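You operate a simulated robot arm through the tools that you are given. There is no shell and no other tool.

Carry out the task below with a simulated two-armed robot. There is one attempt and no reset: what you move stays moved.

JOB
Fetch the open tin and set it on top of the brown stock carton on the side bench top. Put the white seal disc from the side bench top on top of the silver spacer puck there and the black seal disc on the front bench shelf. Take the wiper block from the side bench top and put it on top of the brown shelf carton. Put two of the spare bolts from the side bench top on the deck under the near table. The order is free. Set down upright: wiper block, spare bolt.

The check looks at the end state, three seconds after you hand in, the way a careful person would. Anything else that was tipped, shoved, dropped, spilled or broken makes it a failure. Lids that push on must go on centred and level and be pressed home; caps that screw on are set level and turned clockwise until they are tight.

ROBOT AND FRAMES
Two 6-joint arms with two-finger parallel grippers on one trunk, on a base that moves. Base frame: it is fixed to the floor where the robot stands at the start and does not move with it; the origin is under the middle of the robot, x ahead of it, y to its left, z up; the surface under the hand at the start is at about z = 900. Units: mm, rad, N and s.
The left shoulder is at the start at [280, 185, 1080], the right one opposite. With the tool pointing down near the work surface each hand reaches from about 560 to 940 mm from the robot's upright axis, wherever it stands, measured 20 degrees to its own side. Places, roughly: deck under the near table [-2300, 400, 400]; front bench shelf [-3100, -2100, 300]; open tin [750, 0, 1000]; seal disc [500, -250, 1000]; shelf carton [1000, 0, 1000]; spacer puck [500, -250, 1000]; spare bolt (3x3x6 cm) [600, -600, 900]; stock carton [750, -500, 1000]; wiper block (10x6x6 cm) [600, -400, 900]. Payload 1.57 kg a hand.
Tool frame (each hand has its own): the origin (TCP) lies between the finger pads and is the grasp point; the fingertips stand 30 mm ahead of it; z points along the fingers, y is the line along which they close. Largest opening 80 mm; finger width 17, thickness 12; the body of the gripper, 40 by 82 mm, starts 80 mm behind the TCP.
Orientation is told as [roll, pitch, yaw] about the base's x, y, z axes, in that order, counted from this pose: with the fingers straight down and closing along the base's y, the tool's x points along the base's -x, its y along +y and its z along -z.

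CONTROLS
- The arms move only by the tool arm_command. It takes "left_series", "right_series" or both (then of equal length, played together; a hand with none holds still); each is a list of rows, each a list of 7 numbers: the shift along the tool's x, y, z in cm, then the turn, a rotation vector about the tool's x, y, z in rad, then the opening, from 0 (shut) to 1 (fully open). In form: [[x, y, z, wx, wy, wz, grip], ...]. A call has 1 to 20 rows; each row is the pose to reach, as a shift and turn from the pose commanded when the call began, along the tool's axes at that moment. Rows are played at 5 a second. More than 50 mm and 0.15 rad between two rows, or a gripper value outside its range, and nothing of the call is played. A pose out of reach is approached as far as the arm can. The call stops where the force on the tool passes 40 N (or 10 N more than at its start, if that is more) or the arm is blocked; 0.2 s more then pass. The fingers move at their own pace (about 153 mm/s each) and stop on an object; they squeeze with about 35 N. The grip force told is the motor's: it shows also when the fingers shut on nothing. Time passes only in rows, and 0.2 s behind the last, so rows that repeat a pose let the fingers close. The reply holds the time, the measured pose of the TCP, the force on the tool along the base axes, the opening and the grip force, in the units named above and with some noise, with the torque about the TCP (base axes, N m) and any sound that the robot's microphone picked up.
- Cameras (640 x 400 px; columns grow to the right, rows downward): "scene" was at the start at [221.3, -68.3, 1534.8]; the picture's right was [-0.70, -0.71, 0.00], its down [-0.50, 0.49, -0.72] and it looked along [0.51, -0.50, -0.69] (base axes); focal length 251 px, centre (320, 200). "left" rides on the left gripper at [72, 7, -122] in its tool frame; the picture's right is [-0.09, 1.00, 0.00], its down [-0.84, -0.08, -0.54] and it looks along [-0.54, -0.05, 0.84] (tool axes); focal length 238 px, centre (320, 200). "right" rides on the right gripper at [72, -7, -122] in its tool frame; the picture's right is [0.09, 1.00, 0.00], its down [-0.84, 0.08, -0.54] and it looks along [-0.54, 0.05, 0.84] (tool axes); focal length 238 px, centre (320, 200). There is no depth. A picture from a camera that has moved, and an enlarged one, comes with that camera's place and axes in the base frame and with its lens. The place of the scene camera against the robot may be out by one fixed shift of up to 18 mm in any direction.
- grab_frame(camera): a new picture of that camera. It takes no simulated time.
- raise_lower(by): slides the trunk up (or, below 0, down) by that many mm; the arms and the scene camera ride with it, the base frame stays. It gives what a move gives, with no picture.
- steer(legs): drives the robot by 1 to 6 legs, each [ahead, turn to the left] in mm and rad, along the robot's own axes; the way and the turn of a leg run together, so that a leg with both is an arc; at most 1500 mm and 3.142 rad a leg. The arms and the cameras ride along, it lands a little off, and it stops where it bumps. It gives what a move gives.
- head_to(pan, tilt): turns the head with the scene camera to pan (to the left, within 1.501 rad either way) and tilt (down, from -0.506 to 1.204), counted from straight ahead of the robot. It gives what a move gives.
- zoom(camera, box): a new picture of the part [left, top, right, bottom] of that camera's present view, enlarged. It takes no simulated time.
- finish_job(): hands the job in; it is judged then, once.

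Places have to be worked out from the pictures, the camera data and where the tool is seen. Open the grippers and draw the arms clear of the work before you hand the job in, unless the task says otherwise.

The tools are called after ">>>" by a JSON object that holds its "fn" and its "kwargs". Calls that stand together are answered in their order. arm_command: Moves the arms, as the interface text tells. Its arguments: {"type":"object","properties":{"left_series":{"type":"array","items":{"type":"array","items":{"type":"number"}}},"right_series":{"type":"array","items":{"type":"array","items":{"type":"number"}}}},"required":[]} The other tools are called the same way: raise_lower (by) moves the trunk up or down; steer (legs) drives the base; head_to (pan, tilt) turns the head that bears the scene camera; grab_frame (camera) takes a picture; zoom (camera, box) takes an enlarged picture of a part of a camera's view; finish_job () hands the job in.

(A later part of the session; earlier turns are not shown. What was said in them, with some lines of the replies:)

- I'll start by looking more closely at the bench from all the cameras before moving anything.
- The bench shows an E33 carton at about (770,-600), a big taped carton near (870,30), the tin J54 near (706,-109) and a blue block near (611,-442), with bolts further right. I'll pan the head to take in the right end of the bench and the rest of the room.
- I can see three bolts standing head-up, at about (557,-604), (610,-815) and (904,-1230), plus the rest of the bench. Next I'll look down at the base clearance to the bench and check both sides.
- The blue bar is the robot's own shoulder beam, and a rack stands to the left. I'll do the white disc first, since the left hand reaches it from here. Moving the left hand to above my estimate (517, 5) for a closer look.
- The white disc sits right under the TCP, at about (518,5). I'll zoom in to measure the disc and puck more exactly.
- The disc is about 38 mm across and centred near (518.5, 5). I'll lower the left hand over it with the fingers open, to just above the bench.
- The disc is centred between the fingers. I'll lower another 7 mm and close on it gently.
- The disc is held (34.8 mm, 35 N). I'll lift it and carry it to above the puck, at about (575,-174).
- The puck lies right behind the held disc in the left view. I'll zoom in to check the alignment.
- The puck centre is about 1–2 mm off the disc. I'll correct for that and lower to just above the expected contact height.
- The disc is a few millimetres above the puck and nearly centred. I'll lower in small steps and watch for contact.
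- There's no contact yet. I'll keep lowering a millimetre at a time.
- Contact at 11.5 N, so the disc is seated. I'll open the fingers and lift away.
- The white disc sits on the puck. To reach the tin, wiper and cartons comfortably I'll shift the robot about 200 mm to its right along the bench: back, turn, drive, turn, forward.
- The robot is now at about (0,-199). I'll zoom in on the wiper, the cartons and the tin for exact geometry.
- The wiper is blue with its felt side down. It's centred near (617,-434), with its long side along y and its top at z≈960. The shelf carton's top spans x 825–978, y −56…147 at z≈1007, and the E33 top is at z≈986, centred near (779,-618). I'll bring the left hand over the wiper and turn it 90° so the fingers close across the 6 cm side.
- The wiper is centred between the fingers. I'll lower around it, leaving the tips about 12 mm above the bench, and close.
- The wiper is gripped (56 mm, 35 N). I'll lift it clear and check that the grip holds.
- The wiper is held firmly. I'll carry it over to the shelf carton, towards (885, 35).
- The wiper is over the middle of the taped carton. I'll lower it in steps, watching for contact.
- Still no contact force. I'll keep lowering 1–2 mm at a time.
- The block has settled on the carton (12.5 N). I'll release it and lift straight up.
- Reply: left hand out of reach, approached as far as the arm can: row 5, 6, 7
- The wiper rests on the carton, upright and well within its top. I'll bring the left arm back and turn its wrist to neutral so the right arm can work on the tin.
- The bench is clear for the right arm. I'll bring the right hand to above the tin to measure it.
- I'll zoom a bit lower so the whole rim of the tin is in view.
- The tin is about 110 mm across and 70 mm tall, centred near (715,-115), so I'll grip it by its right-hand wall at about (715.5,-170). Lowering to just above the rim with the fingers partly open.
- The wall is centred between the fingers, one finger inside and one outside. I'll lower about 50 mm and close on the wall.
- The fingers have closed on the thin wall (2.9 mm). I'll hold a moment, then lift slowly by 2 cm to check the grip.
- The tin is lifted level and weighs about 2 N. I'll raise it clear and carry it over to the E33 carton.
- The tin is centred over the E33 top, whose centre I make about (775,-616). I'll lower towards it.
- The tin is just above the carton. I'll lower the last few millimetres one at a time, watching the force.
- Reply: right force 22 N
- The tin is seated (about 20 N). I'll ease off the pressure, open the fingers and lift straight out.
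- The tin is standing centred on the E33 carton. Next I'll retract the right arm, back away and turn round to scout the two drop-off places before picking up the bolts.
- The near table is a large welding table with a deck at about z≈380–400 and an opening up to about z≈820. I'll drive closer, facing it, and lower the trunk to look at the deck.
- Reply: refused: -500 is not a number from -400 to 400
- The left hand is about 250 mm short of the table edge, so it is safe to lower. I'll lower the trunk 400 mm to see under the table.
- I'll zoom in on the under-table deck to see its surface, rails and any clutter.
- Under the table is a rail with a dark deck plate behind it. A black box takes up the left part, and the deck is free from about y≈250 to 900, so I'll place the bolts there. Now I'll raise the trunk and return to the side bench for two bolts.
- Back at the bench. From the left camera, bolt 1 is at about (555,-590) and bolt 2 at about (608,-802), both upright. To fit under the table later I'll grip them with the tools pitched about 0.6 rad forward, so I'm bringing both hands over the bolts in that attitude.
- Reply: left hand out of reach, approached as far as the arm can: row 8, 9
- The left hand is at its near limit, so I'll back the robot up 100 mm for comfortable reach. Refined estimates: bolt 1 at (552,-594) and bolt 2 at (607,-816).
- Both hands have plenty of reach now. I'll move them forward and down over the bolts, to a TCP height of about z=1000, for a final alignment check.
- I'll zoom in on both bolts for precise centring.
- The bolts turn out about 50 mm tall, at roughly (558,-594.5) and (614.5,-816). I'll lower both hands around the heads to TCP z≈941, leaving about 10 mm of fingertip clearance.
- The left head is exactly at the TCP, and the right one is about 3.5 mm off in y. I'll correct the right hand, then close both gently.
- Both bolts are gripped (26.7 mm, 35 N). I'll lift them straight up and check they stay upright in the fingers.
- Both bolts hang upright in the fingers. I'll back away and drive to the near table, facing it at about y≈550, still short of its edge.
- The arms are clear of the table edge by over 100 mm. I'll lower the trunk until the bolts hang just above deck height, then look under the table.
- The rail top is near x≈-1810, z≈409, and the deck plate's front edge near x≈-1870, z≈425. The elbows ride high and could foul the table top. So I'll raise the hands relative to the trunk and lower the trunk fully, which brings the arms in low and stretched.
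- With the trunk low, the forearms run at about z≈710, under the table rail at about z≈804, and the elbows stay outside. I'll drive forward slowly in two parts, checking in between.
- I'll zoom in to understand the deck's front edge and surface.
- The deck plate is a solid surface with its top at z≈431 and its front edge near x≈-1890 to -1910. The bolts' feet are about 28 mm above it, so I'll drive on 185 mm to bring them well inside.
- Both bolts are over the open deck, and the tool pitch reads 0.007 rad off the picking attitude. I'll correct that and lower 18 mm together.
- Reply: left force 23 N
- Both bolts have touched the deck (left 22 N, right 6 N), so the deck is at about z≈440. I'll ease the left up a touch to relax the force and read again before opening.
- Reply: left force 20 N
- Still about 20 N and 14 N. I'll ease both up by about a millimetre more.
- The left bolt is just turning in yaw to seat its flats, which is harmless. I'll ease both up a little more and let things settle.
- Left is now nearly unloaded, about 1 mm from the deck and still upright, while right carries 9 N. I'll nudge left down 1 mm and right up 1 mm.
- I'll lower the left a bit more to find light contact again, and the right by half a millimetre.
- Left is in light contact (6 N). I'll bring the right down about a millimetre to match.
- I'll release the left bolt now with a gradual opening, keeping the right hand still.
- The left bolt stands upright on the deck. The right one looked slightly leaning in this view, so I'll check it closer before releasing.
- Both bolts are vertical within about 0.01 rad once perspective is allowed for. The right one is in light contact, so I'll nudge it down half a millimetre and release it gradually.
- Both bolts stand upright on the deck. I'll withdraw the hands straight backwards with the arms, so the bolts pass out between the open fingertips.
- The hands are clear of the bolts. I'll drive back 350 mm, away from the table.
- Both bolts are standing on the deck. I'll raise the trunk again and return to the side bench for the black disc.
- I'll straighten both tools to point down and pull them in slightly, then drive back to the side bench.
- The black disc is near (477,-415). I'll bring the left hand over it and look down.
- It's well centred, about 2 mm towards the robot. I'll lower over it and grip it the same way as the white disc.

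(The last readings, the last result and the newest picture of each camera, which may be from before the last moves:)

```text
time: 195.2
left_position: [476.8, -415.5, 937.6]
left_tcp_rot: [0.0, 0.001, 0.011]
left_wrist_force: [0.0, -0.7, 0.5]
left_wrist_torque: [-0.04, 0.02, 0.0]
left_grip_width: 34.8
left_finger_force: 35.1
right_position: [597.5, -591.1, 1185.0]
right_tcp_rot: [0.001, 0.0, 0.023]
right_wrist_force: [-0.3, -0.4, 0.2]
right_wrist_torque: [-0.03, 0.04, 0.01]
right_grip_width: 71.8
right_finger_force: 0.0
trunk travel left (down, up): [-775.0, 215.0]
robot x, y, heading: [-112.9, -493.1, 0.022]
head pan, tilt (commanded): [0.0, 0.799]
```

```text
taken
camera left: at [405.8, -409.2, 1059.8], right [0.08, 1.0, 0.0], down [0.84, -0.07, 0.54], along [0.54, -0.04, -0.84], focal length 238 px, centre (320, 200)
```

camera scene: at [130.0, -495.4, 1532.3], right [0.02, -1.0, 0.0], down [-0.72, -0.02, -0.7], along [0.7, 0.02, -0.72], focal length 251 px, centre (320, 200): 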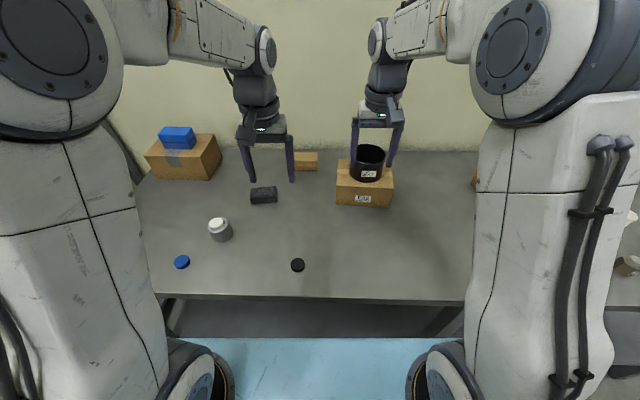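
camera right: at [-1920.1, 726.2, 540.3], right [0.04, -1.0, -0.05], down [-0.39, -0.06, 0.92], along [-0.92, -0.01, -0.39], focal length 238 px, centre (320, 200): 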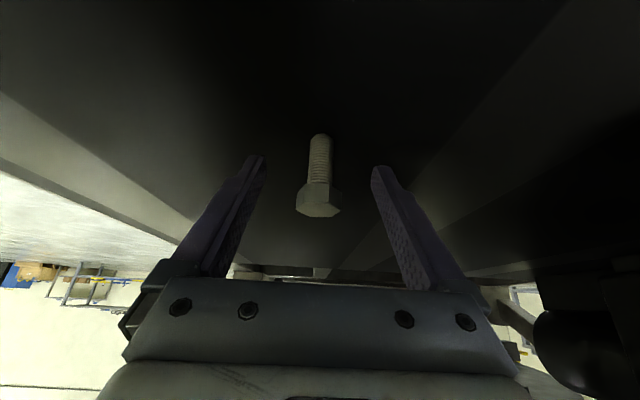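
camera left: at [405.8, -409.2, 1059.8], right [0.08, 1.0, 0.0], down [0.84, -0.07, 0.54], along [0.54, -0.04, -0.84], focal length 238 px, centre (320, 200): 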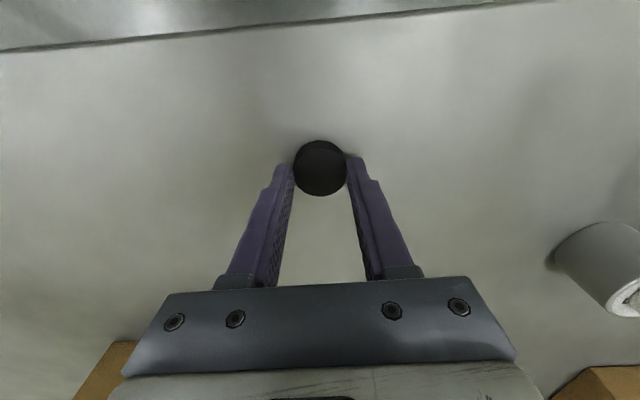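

The black disc is gripped (34.8 mm). I'll lift it, and at the same time tuck the right arm back to the side so it's out of the way later.

>>> {"fn": "arm_command", "kwargs": {"left_series": [[0, 0, -1.4, 0, 0, 0, 0.2], [0, 0, -2.8, 0, 0, 0, 0.2], [0, 0, -4.2, 0, 0, 0, 0.2], [0, 0, -5.6, 0, 0, 0, 0.2], [0, 0, -7.0, 0, 0, 0, 0.2], [0, 0, -8.4, 0, 0, 0, 0.2], [0, 0, -9.8, 0, 0, 0, 0.2], [0, 0, -11.2, 0, 0, 0, 0.2], [0, 0, -12.6, 0, 0, 0, 0.2], [0, 0, -14.0, 0, 0, 0, 0.2], [0, 0, -15.0, 0, 0, 0, 0.2]], "right_series": [[3.0, -3.3, -0.8, 0, 0, 0, 0.9], [6.1, -6.7, -1.5, 0, 0, 0, 0.9], [9.1, -10.0, -2.3, 0, 0, 0, 0.9], [12.1, -13.3, -3.1, 0, 0, 0, 0.9], [15.1, -16.7, -3.9, 0, 0, 0, 0.9], [18.2, -20.0, -4.6, 0, 0, 0, 0.9], [21.2, -23.4, -5.4, 0, 0, 0, 0.9], [24.2, -26.7, -6.2, 0, 0, 0, 0.9], [27.2, -30.0, -7.0, 0, 0, 0, 0.9], [30.3, -33.4, -7.7, 0, 0, 0, 0.9], [33.3, -36.7, -8.5, 0, 0, 0, 0.9]]}}

>>> {"fn": "grab_frame", "kwargs": {"camera": "left"}}

>>> {"fn": "grab_frame", "kwargs": {"camera": "scene"}}

```text
time: 197.7
left_position: [476.4, -416.3, 1087.9]
left_tcp_rot: [-0.001, 0.0, 0.012]
left_wrist_force: [0.1, -0.5, -0.5]
left_wrist_torque: [0.0, -0.01, -0.01]
left_grip_width: 35.1
left_finger_force: 34.7
right_position: [273.7, -966.2, 1268.3]
right_tcp_rot: [0.0, 0.0, 0.026]
right_wrist_force: [1.0, 0.0, -0.6]
right_wrist_torque: [-0.05, 0.0, 0.02]
right_grip_width: 71.7
right_finger_force: 0.0
trunk travel left (down, up): [-775.0, 215.0]
robot x, y, heading: [-113.2, -488.8, 0.026]
head pan, tilt (commanded): [0.0, 0.799]
```

```text
taken
camera left: at [405.6, -409.5, 1208.8], right [0.08, 1.0, 0.0], down [0.84, -0.07, 0.54], along [0.54, -0.04, -0.84], focal length 238 px, centre (320, 200)
```

left: 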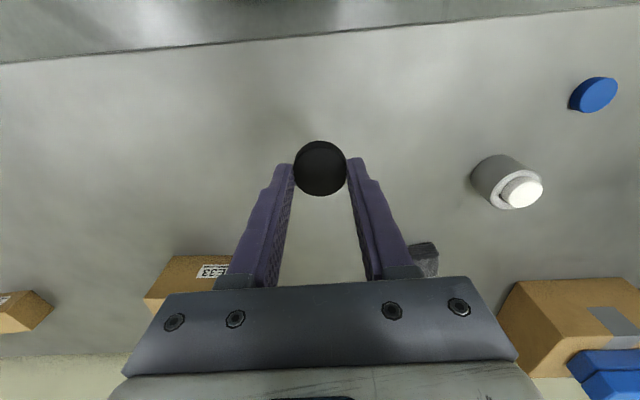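

```text
taken
camera scene: at [129.9, -495.3, 1532.2], right [0.02, -1.0, 0.0], down [-0.72, -0.02, -0.7], along [0.7, 0.02, -0.72], focal length 251 px, centre (320, 200)
```

scene: 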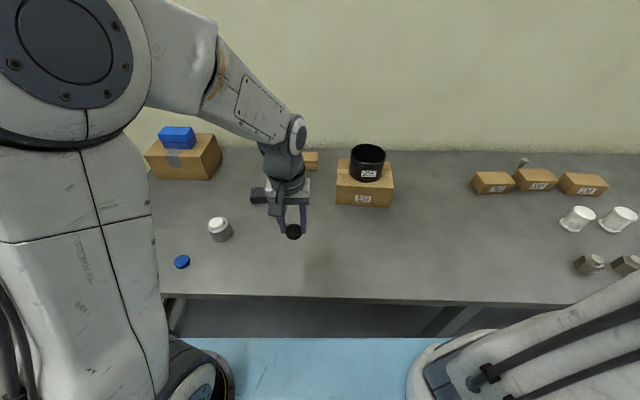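

The disc is held. I'll drive to the aisle in front of the front bench, facing it at about (-1500,-950).

>>> {"fn": "steer", "kwargs": {"legs": [[-400, 0], [0, -2.74], [1085, 0], [0, 1.143]]}}

>>> {"fn": "head_to", "kwargs": {"pan": 0.0, "tilt": 0.5}}

>>> {"fn": "grab_frame", "kwargs": {"camera": "scene"}}

>>> {"fn": "grab_frame", "kwargs": {"camera": "left"}}

```text
time: 214.7
left_position: [-1466.9, -1530.7, 1087.6]
left_tcp_rot: [-0.002, 0.001, -1.601]
left_wrist_force: [0.3, 0.8, 0.1]
left_wrist_torque: [0.01, 0.0, -0.01]
left_grip_width: 35.2
left_finger_force: 34.9
right_position: [-2007.7, -1305.0, 1267.7]
right_tcp_rot: [0.0, 0.0, -1.588]
right_wrist_force: [-0.7, -0.6, 0.3]
right_wrist_torque: [0.03, 0.02, 0.02]
right_grip_width: 71.8
right_finger_force: 0.1
trunk travel left (down, up): [-775.0, 215.0]
robot x, y, heading: [-1514.8, -942.6, -1.584]
head pan, tilt (commanded): [0.0, 0.799]
```

```text
time: 215.5
left_position: [-1465.8, -1529.8, 1087.0]
left_tcp_rot: [0.001, 0.0, -1.599]
left_wrist_force: [-0.3, 0.0, 0.7]
left_wrist_torque: [0.01, -0.01, -0.01]
left_grip_width: 34.9
left_finger_force: 34.6
right_position: [-2007.1, -1305.3, 1267.9]
right_tcp_rot: [0.001, 0.0, -1.588]
right_wrist_force: [0.2, 0.0, 0.4]
right_wrist_torque: [0.01, -0.02, 0.0]
right_grip_width: 72.0
right_finger_force: 0.0
trunk travel left (down, up): [-775.0, 215.0]
robot x, y, heading: [-1512.8, -937.9, -1.585]
head pan, tilt (commanded): [0.0, 0.499]
```

```text
taken
camera scene: at [-1518.2, -1199.5, 1558.1], right [-1.0, 0.01, 0.0], down [0.01, 0.48, -0.88], along [-0.01, -0.88, -0.48], focal length 251 px, centre (320, 200)
```

scene: 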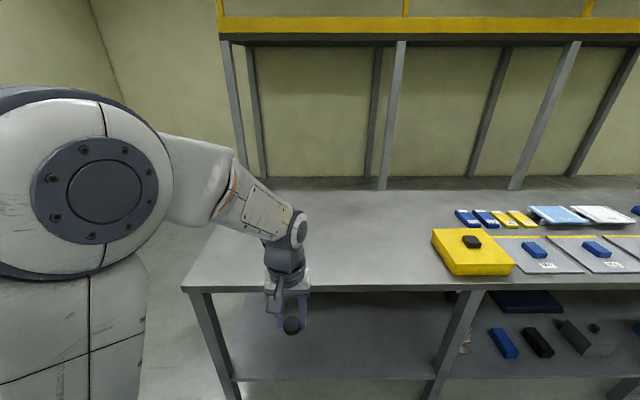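

```text
taken
camera left: at [-1456.2, -1458.1, 1208.6], right [0.99, -0.12, 0.0], down [-0.1, -0.83, 0.54], along [-0.07, -0.54, -0.84], focal length 238 px, centre (320, 200)
```

left: 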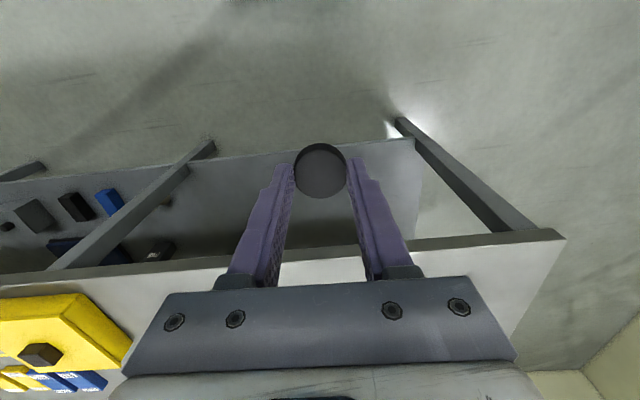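

The first bay of the front bench shelf is empty, between legs at about x≈-1060 and -2090, with its front edge near y≈-1810. I'll back up a little, extend and raise the left hand, then lower the trunk fully in the open aisle.

>>> {"fn": "steer", "kwargs": {"legs": [[-180, 0]]}}

>>> {"fn": "arm_command", "kwargs": {"left_series": [[-4.0, 0, -2.2, 0, 0, 0, 0.2], [-8.0, 0, -4.4, 0, 0, 0, 0.2], [-12.0, 0, -6.6, 0, 0, 0, 0.2], [-16.0, 0, -8.8, 0, 0, 0, 0.2], [-20.0, 0, -11.0, 0, 0, 0, 0.2], [-20.0, 0, -11.0, 0, 0, 0, 0.2]]}}

>>> {"fn": "raise_lower", "kwargs": {"by": -400}}

>>> {"fn": "raise_lower", "kwargs": {"by": -370}}

>>> {"fn": "grab_frame", "kwargs": {"camera": "scene"}}

>>> {"fn": "grab_frame", "kwargs": {"camera": "left"}}

```text
time: 217.0
left_position: [-1464.3, -1349.7, 1086.0]
left_tcp_rot: [0.002, 0.001, -1.6]
left_wrist_force: [0.5, -0.8, -0.5]
left_wrist_torque: [0.06, -0.03, 0.0]
left_grip_width: 35.1
left_finger_force: 34.8
right_position: [-2004.5, -1124.1, 1268.4]
right_tcp_rot: [-0.001, -0.001, -1.589]
right_wrist_force: [0.3, -0.4, 0.2]
right_wrist_torque: [0.04, 0.0, -0.01]
right_grip_width: 72.0
right_finger_force: 0.0
trunk travel left (down, up): [-775.0, 215.0]
robot x, y, heading: [-1515.7, -757.0, -1.588]
head pan, tilt (commanded): [0.0, 0.499]
```

```text
time: 218.4
left_position: [-1469.3, -1548.8, 1196.7]
left_tcp_rot: [0.001, 0.002, -1.6]
left_wrist_force: [0.0, 0.7, 0.0]
left_wrist_torque: [0.01, 0.0, -0.01]
left_grip_width: 35.6
left_finger_force: 34.9
right_position: [-2005.2, -1124.2, 1267.0]
right_tcp_rot: [0.001, -0.002, -1.589]
right_wrist_force: [-0.4, -0.5, 1.1]
right_wrist_torque: [0.04, -0.04, -0.02]
right_grip_width: 72.2
right_finger_force: 0.1
trunk travel left (down, up): [-775.0, 215.0]
robot x, y, heading: [-1516.2, -755.8, -1.582]
head pan, tilt (commanded): [0.0, 0.499]
```

```text
time: 222.2
left_position: [-1470.2, -1549.1, 797.1]
left_tcp_rot: [0.001, 0.0, -1.602]
left_wrist_force: [0.4, 0.5, -0.6]
left_wrist_torque: [-0.01, -0.03, 0.0]
left_grip_width: 36.1
left_finger_force: 35.2
right_position: [-2005.2, -1123.2, 867.5]
right_tcp_rot: [-0.001, -0.001, -1.591]
right_wrist_force: [0.3, -0.3, -0.1]
right_wrist_torque: [0.01, -0.04, 0.01]
right_grip_width: 72.2
right_finger_force: 0.0
trunk travel left (down, up): [-375.0, 615.0]
robot x, y, heading: [-1512.8, -755.7, -1.588]
head pan, tilt (commanded): [0.0, 0.499]
```

```text
time: 225.8
left_position: [-1469.9, -1548.6, 425.7]
left_tcp_rot: [0.0, 0.0, -1.601]
left_wrist_force: [-0.7, 0.0, 0.1]
left_wrist_torque: [-0.02, -0.03, 0.03]
left_grip_width: 35.8
left_finger_force: 34.8
right_position: [-2005.6, -1124.7, 497.6]
right_tcp_rot: [0.0, -0.001, -1.591]
right_wrist_force: [-0.1, -0.6, 0.5]
right_wrist_torque: [0.0, 0.02, 0.04]
right_grip_width: 72.3
right_finger_force: 0.0
trunk travel left (down, up): [-5.0, 985.0]
robot x, y, heading: [-1513.7, -758.9, -1.588]
head pan, tilt (commanded): [0.0, 0.499]
```

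```text
taken
camera scene: at [-1515.7, -1019.0, 788.2], right [-1.0, 0.02, 0.0], down [0.01, 0.48, -0.88], along [-0.01, -0.88, -0.48], focal length 251 px, centre (320, 200)
```

scene: 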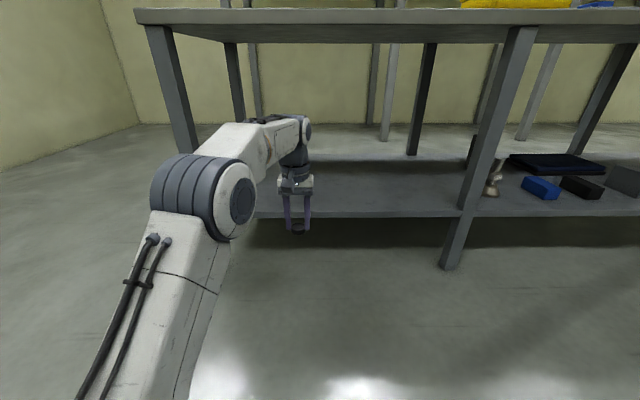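

```text
taken
camera left: at [-1460.2, -1477.2, 549.0], right [0.99, -0.12, 0.0], down [-0.1, -0.83, 0.54], along [-0.07, -0.54, -0.84], focal length 238 px, centre (320, 200)
```

left: 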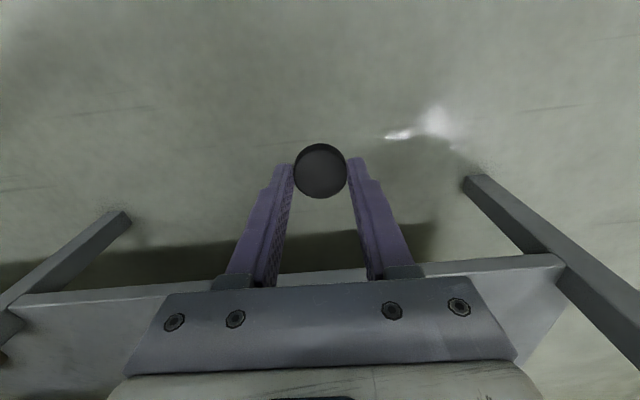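

The shelf top is at about z≈306, with its front edge near y≈-1800 and the bench top's underside at about z≈877, so there is ample room. I'll drive forward 385 mm to bring the disc about 130 mm inside the shelf.

>>> {"fn": "steer", "kwargs": {"legs": [[385, 0]]}}

>>> {"fn": "grab_frame", "kwargs": {"camera": "scene"}}

>>> {"fn": "grab_frame", "kwargs": {"camera": "left"}}

```text
time: 228.2
left_position: [-1471.6, -1929.3, 427.2]
left_tcp_rot: [0.001, 0.0, -1.598]
left_wrist_force: [0.5, -0.2, -0.2]
left_wrist_torque: [0.02, 0.01, -0.04]
left_grip_width: 35.6
left_finger_force: 34.9
right_position: [-2008.5, -1506.4, 496.6]
right_tcp_rot: [0.0, 0.001, -1.584]
right_wrist_force: [0.3, -0.5, -0.3]
right_wrist_torque: [-0.05, -0.04, -0.01]
right_grip_width: 71.7
right_finger_force: 0.0
trunk travel left (down, up): [-5.0, 985.0]
robot x, y, heading: [-1518.0, -1135.0, -1.582]
head pan, tilt (commanded): [0.0, 0.499]
```

```text
taken
camera scene: at [-1519.7, -1399.1, 788.1], right [-1.0, 0.01, 0.0], down [0.01, 0.48, -0.88], along [-0.01, -0.88, -0.48], focal length 251 px, centre (320, 200)
```

scene: 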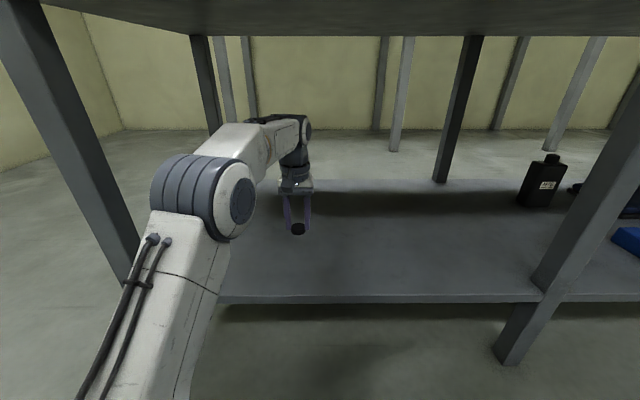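

```text
taken
camera left: at [-1462.0, -1857.0, 549.0], right [0.99, -0.12, 0.0], down [-0.1, -0.83, 0.54], along [-0.06, -0.54, -0.84], focal length 238 px, centre (320, 200)
```

left: 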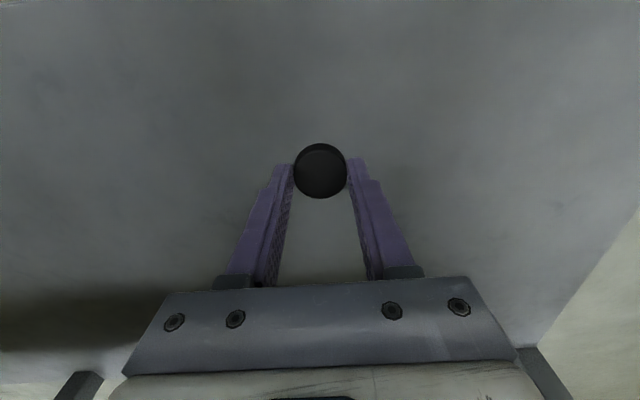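

The disc is well inside the clear shelf. I'll lower it to just above the expected contact height.

>>> {"fn": "arm_command", "kwargs": {"left_series": [[0, 0, 2.5, 0, 0, 0, 0.2], [0, 0, 4.5, 0, 0, 0, 0.2], [0, 0, 5.8, 0, 0, 0, 0.2], [0, 0, 6.2, 0, 0, 0, 0.2], [0, 0, 6.2, 0, 0, 0, 0.2]]}}

>>> {"fn": "zoom", "kwargs": {"camera": "scene", "box": [240, 160, 360, 270]}}

>>> {"fn": "grab_frame", "kwargs": {"camera": "left"}}

```text
time: 229.4
left_position: [-1472.2, -1927.4, 365.0]
left_tcp_rot: [-0.001, 0.003, -1.598]
left_wrist_force: [0.0, -0.2, 0.3]
left_wrist_torque: [0.03, 0.01, 0.0]
left_grip_width: 35.7
left_finger_force: 34.7
right_position: [-2008.0, -1507.0, 497.2]
right_tcp_rot: [0.001, 0.0, -1.586]
right_wrist_force: [-0.1, -0.4, 0.0]
right_wrist_torque: [0.02, 0.01, -0.02]
right_grip_width: 71.8
right_finger_force: 0.0
trunk travel left (down, up): [-5.0, 985.0]
robot x, y, heading: [-1523.9, -1136.9, -1.584]
head pan, tilt (commanded): [0.0, 0.499]
```

```text
3.64 times, centred on (300, 215) of scene
camera zoom: at [-1519.7, -1399.1, 788.1], right [-1.0, 0.01, 0.0], down [0.01, 0.48, -0.88], along [-0.01, -0.88, -0.48], focal length 912 px, centre (393, 146)
```

zoom: 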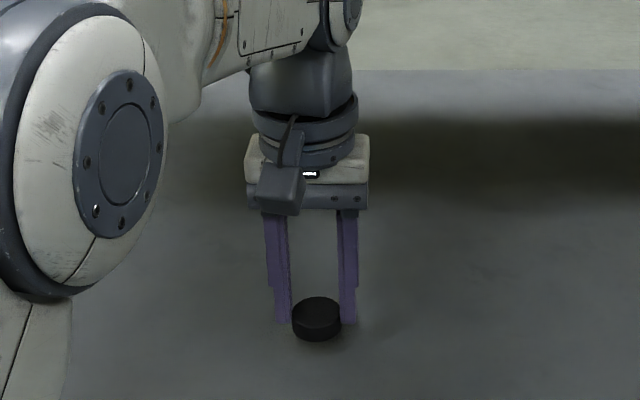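

```text
taken
camera left: at [-1461.7, -1856.0, 487.2], right [0.99, -0.12, 0.0], down [-0.1, -0.83, 0.54], along [-0.06, -0.54, -0.84], focal length 238 px, centre (320, 200)
```

left: 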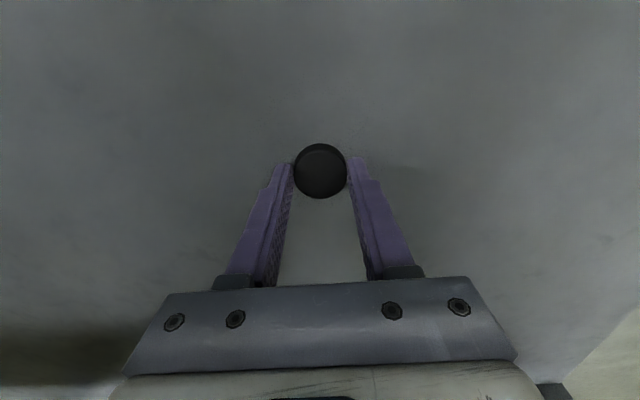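

The disc is still 2–3 cm above the shelf. I'll lower on in small increments, watching the force.

>>> {"fn": "arm_command", "kwargs": {"left_series": [[0, 0, 0.4, 0, 0, 0, 0.2], [0, 0, 0.8, 0, 0, 0, 0.2], [0, 0, 1.0, 0, 0, 0, 0.2], [0, 0, 1.0, 0, 0, 0, 0.2]]}}

>>> {"fn": "arm_command", "kwargs": {"left_series": [[0, 0, 0.2, 0, 0, 0, 0.2], [0, 0, 0.4, 0, 0, 0, 0.2], [0, 0, 0.5, 0, 0, 0, 0.2], [0, 0, 0.5, 0, 0, 0, 0.2]]}}

>>> {"fn": "zoom", "kwargs": {"camera": "scene", "box": [240, 160, 360, 270]}}

```text
time: 230.4
left_position: [-1471.5, -1929.0, 355.4]
left_tcp_rot: [0.001, 0.0, -1.597]
left_wrist_force: [0.1, 0.6, 0.1]
left_wrist_torque: [-0.03, -0.04, 0.05]
left_grip_width: 35.9
left_finger_force: 35.1
right_position: [-2007.5, -1507.0, 497.8]
right_tcp_rot: [0.0, 0.001, -1.584]
right_wrist_force: [0.1, 0.1, 0.5]
right_wrist_torque: [0.0, 0.01, 0.02]
right_grip_width: 71.8
right_finger_force: 0.1
trunk travel left (down, up): [-5.0, 985.0]
robot x, y, heading: [-1518.0, -1136.5, -1.582]
head pan, tilt (commanded): [0.0, 0.499]
```

```text
time: 231.4
left_position: [-1471.1, -1928.6, 349.9]
left_tcp_rot: [0.0, 0.001, -1.596]
left_wrist_force: [-0.9, -0.1, -1.1]
left_wrist_torque: [0.02, 0.01, -0.02]
left_grip_width: 35.7
left_finger_force: 35.4
right_position: [-2008.3, -1506.9, 498.2]
right_tcp_rot: [0.0, 0.0, -1.585]
right_wrist_force: [0.2, 0.3, -0.6]
right_wrist_torque: [0.05, 0.02, 0.01]
right_grip_width: 72.1
right_finger_force: 0.0
trunk travel left (down, up): [-5.0, 985.0]
robot x, y, heading: [-1520.4, -1137.7, -1.587]
head pan, tilt (commanded): [0.0, 0.499]
```

```text
3.64 times, centred on (300, 215) of scene
camera zoom: at [-1519.7, -1399.1, 788.1], right [-1.0, 0.01, 0.0], down [0.01, 0.48, -0.88], along [-0.01, -0.88, -0.48], focal length 912 px, centre (393, 146)
```

zoom: 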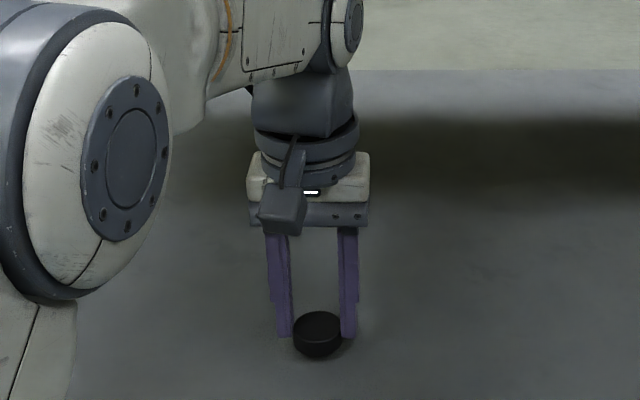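

Still free. I'll continue down 3 mm at a time.

>>> {"fn": "arm_command", "kwargs": {"left_series": [[0, 0, 0.1, 0, 0, 0, 0.2], [0, 0, 0.2, 0, 0, 0, 0.2], [0, 0, 0.3, 0, 0, 0, 0.2], [0, 0, 0.3, 0, 0, 0, 0.2]]}}

>>> {"fn": "arm_command", "kwargs": {"left_series": [[0, 0, 0.1, 0, 0, 0, 0.2], [0, 0, 0.2, 0, 0, 0, 0.2], [0, 0, 0.2, 0, 0, 0, 0.2]]}}

>>> {"fn": "arm_command", "kwargs": {"left_series": [[0, 0, 0.1, 0, 0, 0, 0.2], [0, 0, 0.2, 0, 0, 0, 0.2], [0, 0, 0.2, 0, 0, 0, 0.2]]}}

```text
time: 232.4
left_position: [-1470.0, -1928.9, 347.9]
left_tcp_rot: [-0.001, 0.001, -1.597]
left_wrist_force: [-0.3, -0.3, 0.9]
left_wrist_torque: [-0.02, -0.04, -0.01]
left_grip_width: 35.7
left_finger_force: 35.5
right_position: [-2008.4, -1506.4, 497.8]
right_tcp_rot: [0.001, 0.0, -1.586]
right_wrist_force: [0.0, -0.6, -0.6]
right_wrist_torque: [0.03, 0.0, 0.01]
right_grip_width: 72.0
right_finger_force: 0.1
trunk travel left (down, up): [-5.0, 985.0]
robot x, y, heading: [-1520.9, -1136.6, -1.582]
head pan, tilt (commanded): [0.0, 0.499]
```

```text
time: 233.2
left_position: [-1471.1, -1929.8, 344.8]
left_tcp_rot: [-0.001, -0.001, -1.597]
left_wrist_force: [0.4, -0.1, 0.1]
left_wrist_torque: [0.01, 0.01, 0.0]
left_grip_width: 35.9
left_finger_force: 35.2
right_position: [-2009.4, -1507.6, 497.1]
right_tcp_rot: [0.001, 0.0, -1.585]
right_wrist_force: [-0.1, 0.5, 0.2]
right_wrist_torque: [0.04, 0.0, 0.02]
right_grip_width: 72.1
right_finger_force: 0.0
trunk travel left (down, up): [-5.0, 985.0]
robot x, y, heading: [-1517.9, -1134.1, -1.582]
head pan, tilt (commanded): [0.0, 0.499]
```

```text
time: 234.0
left_position: [-1470.6, -1928.3, 342.7]
left_tcp_rot: [0.001, -0.002, -1.595]
left_wrist_force: [-0.4, 0.3, 0.4]
left_wrist_torque: [0.01, 0.03, -0.01]
left_grip_width: 35.9
left_finger_force: 35.0
right_position: [-2008.4, -1506.3, 497.5]
right_tcp_rot: [0.0, 0.0, -1.585]
right_wrist_force: [0.5, -0.5, -0.2]
right_wrist_torque: [0.02, 0.01, -0.01]
right_grip_width: 72.0
right_finger_force: 0.0
trunk travel left (down, up): [-5.0, 985.0]
robot x, y, heading: [-1521.1, -1135.2, -1.579]
head pan, tilt (commanded): [0.0, 0.499]
```

No contact yet at TCP z≈343. I'll keep stepping down.

>>> {"fn": "arm_command", "kwargs": {"left_series": [[0, 0, 0.1, 0, 0, 0, 0.2], [0, 0, 0.2, 0, 0, 0, 0.2], [0, 0, 0.2, 0, 0, 0, 0.2]]}}

>>> {"fn": "arm_command", "kwargs": {"left_series": [[0, 0, 0.1, 0, 0, 0, 0.2], [0, 0, 0.2, 0, 0, 0, 0.2], [0, 0, 0.2, 0, 0, 0, 0.2]]}}

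>>> {"fn": "zoom", "kwargs": {"camera": "scene", "box": [270, 200, 340, 260]}}

```text
time: 234.8
left_position: [-1471.3, -1929.4, 340.7]
left_tcp_rot: [-0.001, 0.0, -1.598]
left_wrist_force: [-0.1, 0.8, -0.2]
left_wrist_torque: [-0.02, -0.01, -0.04]
left_grip_width: 35.5
left_finger_force: 35.3
right_position: [-2008.2, -1505.7, 498.4]
right_tcp_rot: [0.0, -0.002, -1.585]
right_wrist_force: [0.3, 0.2, -1.2]
right_wrist_torque: [0.0, -0.02, -0.03]
right_grip_width: 71.9
right_finger_force: 0.0
trunk travel left (down, up): [-5.0, 985.0]
robot x, y, heading: [-1518.4, -1139.7, -1.586]
head pan, tilt (commanded): [0.0, 0.499]
```

```text
time: 235.6
left_position: [-1471.0, -1929.4, 340.3]
left_tcp_rot: [-0.001, 0.001, -1.597]
left_wrist_force: [-0.2, 0.0, -0.1]
left_wrist_torque: [0.03, 0.03, 0.0]
left_grip_width: 36.0
left_finger_force: 34.9
right_position: [-2009.4, -1507.1, 496.9]
right_tcp_rot: [0.001, -0.001, -1.586]
right_wrist_force: [0.3, 0.4, 0.0]
right_wrist_torque: [0.02, -0.02, 0.04]
right_grip_width: 72.2
right_finger_force: 0.0
trunk travel left (down, up): [-5.0, 985.0]
robot x, y, heading: [-1520.2, -1138.4, -1.584]
head pan, tilt (commanded): [0.0, 0.499]
```

```text
6.67 times, centred on (305, 230) of scene
camera zoom: at [-1519.7, -1399.1, 788.1], right [-1.0, 0.01, 0.0], down [0.01, 0.48, -0.88], along [-0.01, -0.88, -0.48], focal length 1673 px, centre (420, 0)
```

zoom: 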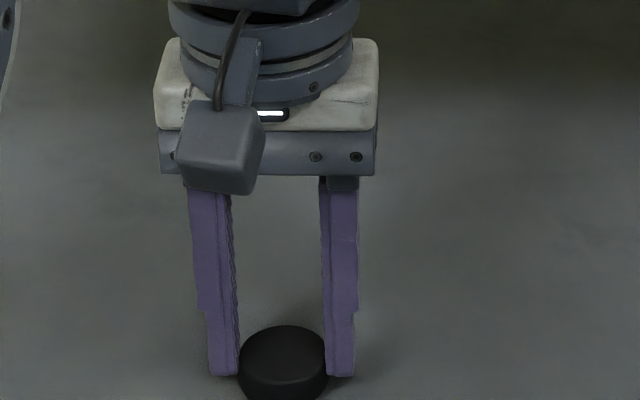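

I'll carry on in 2 mm steps.

>>> {"fn": "arm_command", "kwargs": {"left_series": [[0, 0, 0.1, 0, 0, 0, 0.2], [0, 0, 0.2, 0, 0, 0, 0.2], [0, 0, 0.2, 0, 0, 0, 0.2]]}}

>>> {"fn": "arm_command", "kwargs": {"left_series": [[0, 0, 0.1, 0, 0, 0, 0.2], [0, 0, 0.2, 0, 0, 0, 0.2], [0, 0, 0.2, 0, 0, 0, 0.2]]}}

>>> {"fn": "arm_command", "kwargs": {"left_series": [[0, 0, 0.1, 0, 0, 0, 0.2], [0, 0, 0.2, 0, 0, 0, 0.2], [0, 0, 0.2, 0, 0, 0, 0.2]]}}

```text
time: 236.4
left_position: [-1471.7, -1928.5, 337.9]
left_tcp_rot: [0.0, -0.001, -1.595]
left_wrist_force: [1.9, 1.1, 8.7]
left_wrist_torque: [0.04, -0.07, 0.0]
left_grip_width: 35.6
left_finger_force: 34.9
right_position: [-2009.6, -1505.4, 497.9]
right_tcp_rot: [0.0, 0.001, -1.586]
right_wrist_force: [0.2, 0.8, 0.0]
right_wrist_torque: [-0.04, 0.01, -0.01]
right_grip_width: 72.0
right_finger_force: 0.1
trunk travel left (down, up): [-5.0, 985.0]
robot x, y, heading: [-1519.7, -1136.3, -1.584]
head pan, tilt (commanded): [0.0, 0.499]
```

```text
time: 237.2
left_position: [-1471.7, -1927.9, 338.6]
left_tcp_rot: [-0.002, -0.003, -1.599]
left_wrist_force: [3.5, 5.3, 27.5]
left_wrist_torque: [0.16, -0.13, 0.01]
left_grip_width: 35.6
left_finger_force: 34.8
right_position: [-2007.7, -1506.3, 498.1]
right_tcp_rot: [0.001, 0.0, -1.585]
right_wrist_force: [-0.4, 0.2, -0.4]
right_wrist_torque: [-0.01, 0.05, 0.0]
right_grip_width: 71.8
right_finger_force: 0.0
trunk travel left (down, up): [-5.0, 985.0]
robot x, y, heading: [-1522.7, -1138.8, -1.58]
head pan, tilt (commanded): [0.0, 0.499]
```

```text
time: 237.8
left_position: [-1471.5, -1929.0, 338.6]
left_tcp_rot: [-0.001, -0.008, -1.596]
left_wrist_force: [-0.1, 6.0, 12.8]
left_wrist_torque: [0.28, -0.04, 0.01]
left_grip_width: 35.7
left_finger_force: 35.3
right_position: [-2007.6, -1506.1, 496.4]
right_tcp_rot: [-0.001, -0.001, -1.585]
right_wrist_force: [0.7, 0.8, -0.6]
right_wrist_torque: [-0.01, -0.01, 0.0]
right_grip_width: 72.2
right_finger_force: 0.0
trunk travel left (down, up): [-5.0, 985.0]
robot x, y, heading: [-1522.0, -1138.4, -1.583]
head pan, tilt (commanded): [0.0, 0.499]
stopped in row 3 (left hand): the force on the tool passed its limit at 41 N (the readings are from after the stop); the commanded pose is now the measured one
```

The disc is firmly on the shelf. I'll open the fingers and lift the hand straight up.

>>> {"fn": "arm_command", "kwargs": {"left_series": [[0, 0, -0.1, 0, 0, 0, 0.3], [0, 0, -0.1, 0, 0, 0, 0.55], [0, 0, -0.1, 0, 0, 0, 0.7], [0, 0, -0.1, 0, 0, 0, 0.8], [0, 0, -2.0, 0, 0, 0, 0.8], [0, 0, -5.0, 0, 0, 0, 0.8], [0, 0, -8.0, 0, 0, 0, 0.8], [0, 0, -8.5, 0, 0, 0, 0.8]]}}

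>>> {"fn": "grab_frame", "kwargs": {"camera": "left"}}

>>> {"fn": "zoom", "kwargs": {"camera": "scene", "box": [240, 160, 360, 270]}}

```text
time: 239.6
left_position: [-1470.5, -1927.9, 420.0]
left_tcp_rot: [-0.002, -0.005, -1.595]
left_wrist_force: [0.1, 0.2, -0.1]
left_wrist_torque: [-0.03, 0.0, 0.04]
left_grip_width: 63.9
left_finger_force: 0.2
right_position: [-2008.0, -1506.4, 499.0]
right_tcp_rot: [-0.001, 0.001, -1.586]
right_wrist_force: [-1.0, 0.4, -0.4]
right_wrist_torque: [0.0, 0.0, 0.02]
right_grip_width: 71.8
right_finger_force: 0.1
trunk travel left (down, up): [-5.0, 985.0]
robot x, y, heading: [-1516.9, -1134.9, -1.584]
head pan, tilt (commanded): [0.0, 0.499]
```

```text
taken
camera left: at [-1461.1, -1855.2, 541.5], right [0.99, -0.12, 0.0], down [-0.1, -0.83, 0.55], along [-0.07, -0.54, -0.84], focal length 238 px, centre (320, 200)
```

left: 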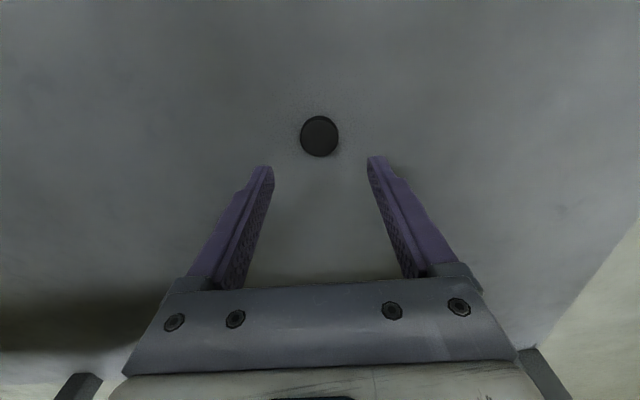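

```text
3.64 times, centred on (300, 215) of scene
camera zoom: at [-1519.7, -1399.1, 788.1], right [-1.0, 0.01, 0.0], down [0.01, 0.48, -0.88], along [-0.01, -0.88, -0.48], focal length 912 px, centre (393, 146)
```

zoom: 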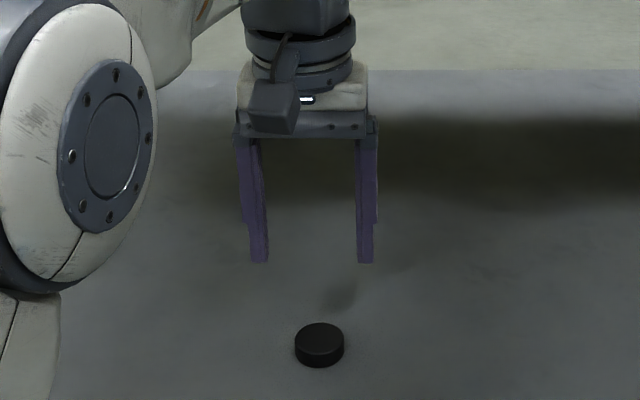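

The black disc lies flat on the shelf. I'll back out of the bench and raise the trunk.

>>> {"fn": "steer", "kwargs": {"legs": [[-420, 0]]}}

>>> {"fn": "raise_lower", "kwargs": {"by": 400}}

>>> {"fn": "raise_lower", "kwargs": {"by": 370}}

>>> {"fn": "grab_frame", "kwargs": {"camera": "scene"}}

```text
time: 242.3
left_position: [-1465.3, -1513.9, 419.5]
left_tcp_rot: [-0.001, -0.008, -1.596]
left_wrist_force: [-0.8, -0.5, 0.0]
left_wrist_torque: [-0.03, 0.0, 0.01]
left_grip_width: 64.1
left_finger_force: 0.1
right_position: [-2003.5, -1090.6, 497.7]
right_tcp_rot: [0.0, 0.001, -1.584]
right_wrist_force: [0.1, -0.2, 0.1]
right_wrist_torque: [0.01, 0.0, 0.0]
right_grip_width: 72.1
right_finger_force: 0.0
trunk travel left (down, up): [-5.0, 985.0]
robot x, y, heading: [-1512.1, -725.6, -1.583]
head pan, tilt (commanded): [0.0, 0.499]
stopped in leg 1: the robot was blocked; the commanded pose is now the measured one
```

```text
time: 246.1
left_position: [-1464.8, -1511.5, 820.4]
left_tcp_rot: [-0.003, -0.007, -1.598]
left_wrist_force: [-0.2, -0.5, -0.2]
left_wrist_torque: [0.0, 0.02, 0.0]
left_grip_width: 64.1
left_finger_force: 0.1
right_position: [-2002.6, -1090.9, 897.6]
right_tcp_rot: [0.0, 0.0, -1.587]
right_wrist_force: [0.2, 0.1, -0.5]
right_wrist_torque: [0.0, -0.01, 0.0]
right_grip_width: 71.9
right_finger_force: 0.1
trunk travel left (down, up): [-405.0, 585.0]
robot x, y, heading: [-1512.3, -721.9, -1.58]
head pan, tilt (commanded): [0.0, 0.499]
```

```text
time: 249.7
left_position: [-1466.1, -1513.1, 1190.3]
left_tcp_rot: [-0.001, -0.008, -1.598]
left_wrist_force: [0.4, -0.1, 0.1]
left_wrist_torque: [0.0, 0.01, -0.03]
left_grip_width: 64.1
left_finger_force: 0.0
right_position: [-2003.2, -1091.0, 1268.1]
right_tcp_rot: [-0.001, -0.001, -1.586]
right_wrist_force: [-0.2, -0.6, 0.3]
right_wrist_torque: [0.03, 0.02, 0.01]
right_grip_width: 72.0
right_finger_force: 0.0
trunk travel left (down, up): [-775.0, 215.0]
robot x, y, heading: [-1512.9, -719.5, -1.581]
head pan, tilt (commanded): [0.0, 0.499]
```

```text
taken
camera scene: at [-1513.7, -984.2, 1558.1], right [-1.0, 0.01, 0.0], down [0.01, 0.48, -0.88], along [-0.01, -0.88, -0.48], focal length 251 px, centre (320, 200)
```

scene: 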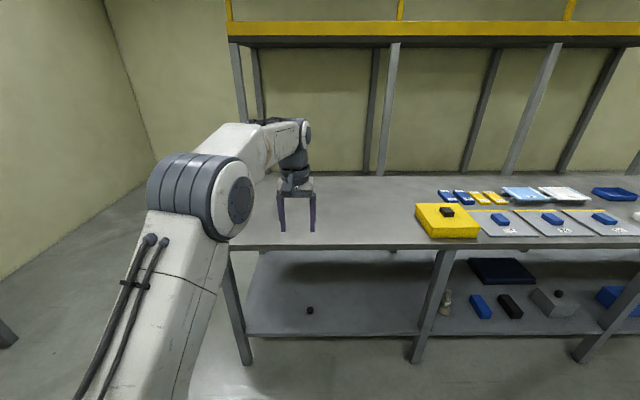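

The hand is clear and the disc sits on the shelf. But the robot was blocked at the end of its backing move, possibly by the foot control near the near table, so I'll move forward and turn to inspect what it touched.

>>> {"fn": "steer", "kwargs": {"legs": [[250, 0], [0, -1.571]]}}

>>> {"fn": "head_to", "kwargs": {"pan": -1.2, "tilt": 0.6}}

>>> {"fn": "grab_frame", "kwargs": {"camera": "scene"}}

>>> {"fn": "head_to", "kwargs": {"pan": -0.6, "tilt": 0.5}}

>>> {"fn": "grab_frame", "kwargs": {"camera": "scene"}}

```text
time: 255.3
left_position: [-2305.9, -1025.5, 1191.2]
left_tcp_rot: [-0.004, -0.006, 3.127]
left_wrist_force: [0.6, 1.2, 0.3]
left_wrist_torque: [-0.01, 0.01, 0.0]
left_grip_width: 64.1
left_finger_force: 0.0
right_position: [-1890.6, -484.2, 1267.9]
right_tcp_rot: [0.0, 0.002, 3.14]
right_wrist_force: [0.4, 0.1, -0.1]
right_wrist_torque: [0.04, 0.01, 0.01]
right_grip_width: 72.0
right_finger_force: 0.0
trunk travel left (down, up): [-775.0, 215.0]
robot x, y, heading: [-1515.2, -969.9, -3.144]
head pan, tilt (commanded): [0.0, 0.499]
```

```text
time: 256.7
left_position: [-2306.4, -1026.3, 1191.9]
left_tcp_rot: [-0.002, -0.007, 3.129]
left_wrist_force: [-0.1, -0.6, 0.1]
left_wrist_torque: [0.0, 0.0, -0.03]
left_grip_width: 64.0
left_finger_force: 0.0
right_position: [-1890.5, -483.6, 1267.1]
right_tcp_rot: [0.0, -0.001, 3.141]
right_wrist_force: [0.3, -0.4, 0.7]
right_wrist_torque: [0.01, 0.01, -0.02]
right_grip_width: 71.9
right_finger_force: 0.1
trunk travel left (down, up): [-775.0, 215.0]
robot x, y, heading: [-1516.2, -968.0, -3.145]
head pan, tilt (commanded): [-1.201, 0.6]
```

```text
taken
camera scene: at [-1705.6, -896.8, 1549.1], right [0.93, 0.36, 0.0], down [0.2, -0.53, -0.83], along [-0.3, 0.77, -0.56], focal length 251 px, centre (320, 200)
```

scene: 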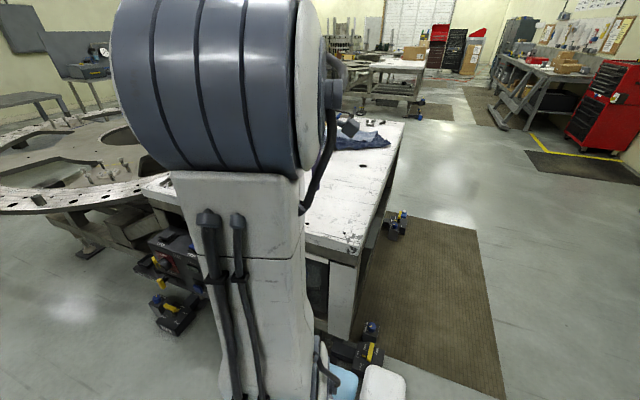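

```text
time: 257.7
left_position: [-2306.1, -1026.2, 1190.0]
left_tcp_rot: [-0.003, -0.007, 3.126]
left_wrist_force: [-0.2, -0.1, 0.4]
left_wrist_torque: [0.0, -0.01, 0.0]
left_grip_width: 63.9
left_finger_force: 0.1
right_position: [-1890.4, -483.6, 1267.9]
right_tcp_rot: [-0.001, 0.001, 3.14]
right_wrist_force: [0.4, 0.0, 1.1]
right_wrist_torque: [-0.01, 0.0, 0.06]
right_grip_width: 72.0
right_finger_force: 0.0
trunk travel left (down, up): [-775.0, 215.0]
robot x, y, heading: [-1514.6, -971.3, -3.14]
head pan, tilt (commanded): [-0.6, 0.499]
```

```text
taken
camera scene: at [-1748.6, -927.7, 1558.1], right [0.57, 0.82, 0.0], down [0.4, -0.27, -0.88], along [-0.72, 0.5, -0.48], focal length 251 px, centre (320, 200)
```

scene: 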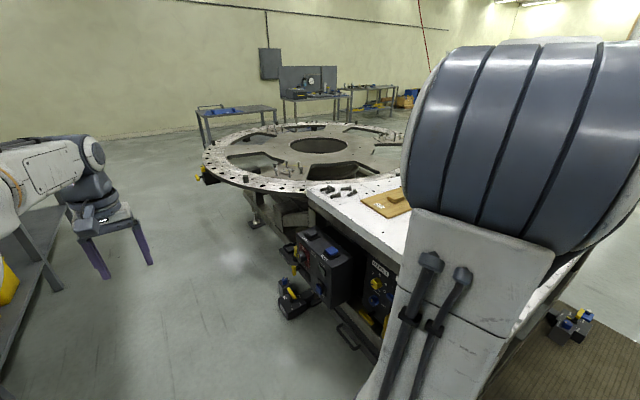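

From here the foot control and table look undisturbed, but I want a proper view of the table front and the bolts. I'll retract the left arm and drive round to look.

>>> {"fn": "arm_command", "kwargs": {"left_series": [[4.5, 0, 0, 0, 0, 0, 0.8], [9.0, 0, 0, 0, 0, 0, 0.8], [13.5, 0, 0, 0, 0, 0, 0.8], [18.0, 0, 0, 0, 0, 0, 0.8], [22.0, 0, -2, 0, 0, 0, 0.8]]}}

>>> {"fn": "steer", "kwargs": {"legs": [[0, -2.53], [850, 0], [0, 1.95]]}}

>>> {"fn": "head_to", "kwargs": {"pan": 0.0, "tilt": 0.5}}

>>> {"fn": "grab_frame", "kwargs": {"camera": "scene"}}

```text
time: 258.9
left_position: [-2085.6, -1028.0, 1208.1]
left_tcp_rot: [-0.001, -0.008, 3.128]
left_wrist_force: [-0.3, -0.1, -0.1]
left_wrist_torque: [0.02, -0.03, 0.0]
left_grip_width: 64.2
left_finger_force: 0.0
right_position: [-1890.9, -484.4, 1268.5]
right_tcp_rot: [0.0, 0.001, 3.139]
right_wrist_force: [0.4, -0.1, -0.5]
right_wrist_torque: [0.04, 0.0, 0.02]
right_grip_width: 72.1
right_finger_force: 0.2
trunk travel left (down, up): [-775.0, 215.0]
robot x, y, heading: [-1513.4, -969.8, -3.136]
head pan, tilt (commanded): [-0.6, 0.499]
```

```text
time: 274.1
left_position: [-1315.1, -226.0, 1208.6]
left_tcp_rot: [-0.001, -0.008, 2.521]
left_wrist_force: [-0.6, 0.7, 0.5]
left_wrist_torque: [0.01, 0.03, 0.01]
left_grip_width: 63.8
left_finger_force: 0.0
right_position: [-842.9, 109.8, 1268.8]
right_tcp_rot: [-0.001, 0.0, 2.532]
right_wrist_force: [-0.9, -0.5, -0.7]
right_wrist_torque: [0.0, -0.03, 0.02]
right_grip_width: 72.1
right_finger_force: 0.0
trunk travel left (down, up): [-775.0, 215.0]
robot x, y, heading: [-815.3, -503.1, 2.538]
head pan, tilt (commanded): [-0.6, 0.499]
```

```text
time: 275.1
left_position: [-1313.1, -226.6, 1208.0]
left_tcp_rot: [-0.001, -0.006, 2.519]
left_wrist_force: [0.0, -1.0, 0.4]
left_wrist_torque: [-0.01, -0.01, 0.01]
left_grip_width: 64.1
left_finger_force: 0.1
right_position: [-843.1, 108.8, 1267.5]
right_tcp_rot: [0.001, -0.001, 2.532]
right_wrist_force: [-1.1, -0.2, -0.6]
right_wrist_torque: [0.05, 0.0, -0.04]
right_grip_width: 72.0
right_finger_force: 0.0
trunk travel left (down, up): [-775.0, 215.0]
robot x, y, heading: [-812.7, -500.6, 2.534]
head pan, tilt (commanded): [0.0, 0.499]
```

```text
taken
camera scene: at [-1016.1, -369.7, 1558.2], right [0.57, 0.82, 0.0], down [0.39, -0.27, -0.88], along [-0.72, 0.5, -0.48], focal length 251 px, centre (320, 200)
```

scene: 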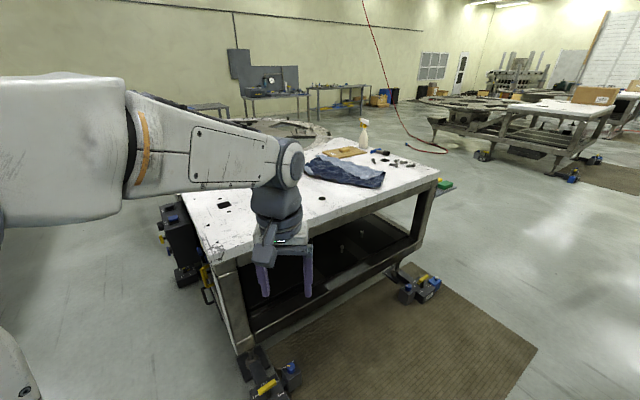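

I'll zoom in on the deck and the foot control.

>>> {"fn": "zoom", "kwargs": {"camera": "scene", "box": [300, 200, 430, 290]}}

>>> {"fn": "zoom", "kwargs": {"camera": "scene", "box": [180, 300, 340, 400]}}

>>> {"fn": "zoom", "kwargs": {"camera": "scene", "box": [140, 180, 260, 320]}}

```text
4.44 times, centred on (365, 245) of scene
camera zoom: at [-1016.1, -369.7, 1558.2], right [0.57, 0.82, 0.0], down [0.39, -0.27, -0.88], along [-0.72, 0.5, -0.48], focal length 1115 px, centre (120, 0)
```

zoom: 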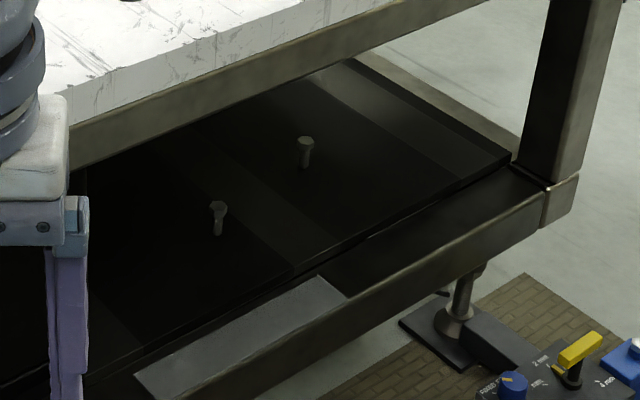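

```text
4.00 times, centred on (260, 350) of scene
camera zoom: at [-1016.1, -369.7, 1558.2], right [0.57, 0.82, 0.0], down [0.39, -0.27, -0.88], along [-0.72, 0.5, -0.48], focal length 1004 px, centre (560, -400)
```

zoom: 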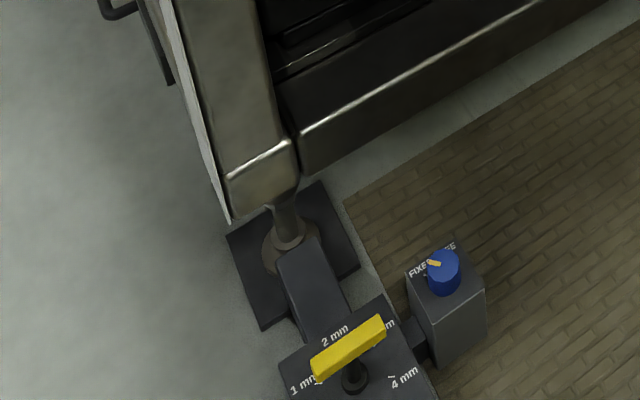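

```text
2.86 times, centred on (200, 250) of scene
camera zoom: at [-1016.1, -369.7, 1558.2], right [0.57, 0.82, 0.0], down [0.39, -0.27, -0.88], along [-0.72, 0.5, -0.48], focal length 717 px, centre (663, 57)
```

zoom: 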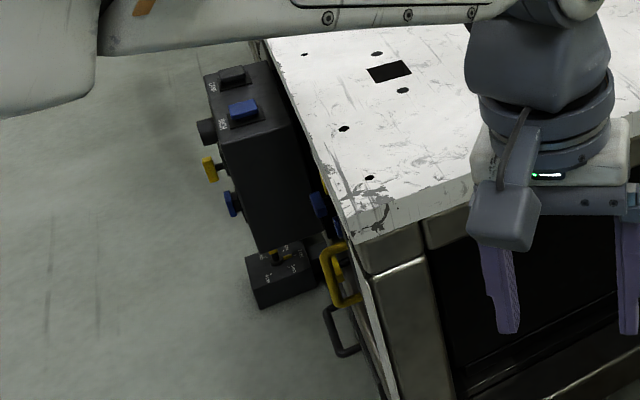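

Both bolts still stand upright, the foot control is intact on its table foot, and the disc, tin, wiper and white disc were all seen in place. The grippers are open and the arms are clear, so I'm handing the job in.

>>> {"fn": "finish_job", "kwargs": {}}

```text
The job is handed in.
```

I finished every part of the job and handed it in. The pictures showed each item where it should be, but I don't have the check's result yet.

- **Open tin:** standing centred on the brown stock carton (labelled E33) on the side bench top.
- **White seal disc:** on top of the silver spacer puck, about 2 mm off centre.
- **Wiper block:** upright, felt side down, on the large taped carton, well within its top. I took that one as the shelf carton because it matched the position you gave.
- **Two spare bolts:** both standing upright, heads up, on the clear part of the deck under the near table. I looked again just before handing in and they were still standing.
- **Black seal disc:** lying flat in the empty first bay of the front bench shelf, about 130 mm in from the edge.

**One bump:** while backing away from the front bench, the robot was blocked at the end of the move, probably by the foot control at the near table's corner. I went round to look. The control was still attached to its foot and nothing looked moved.

I last saw the side bench items just after picking up the black disc and did not go back to look again. Both grippers are open and the arms are clear of the work.
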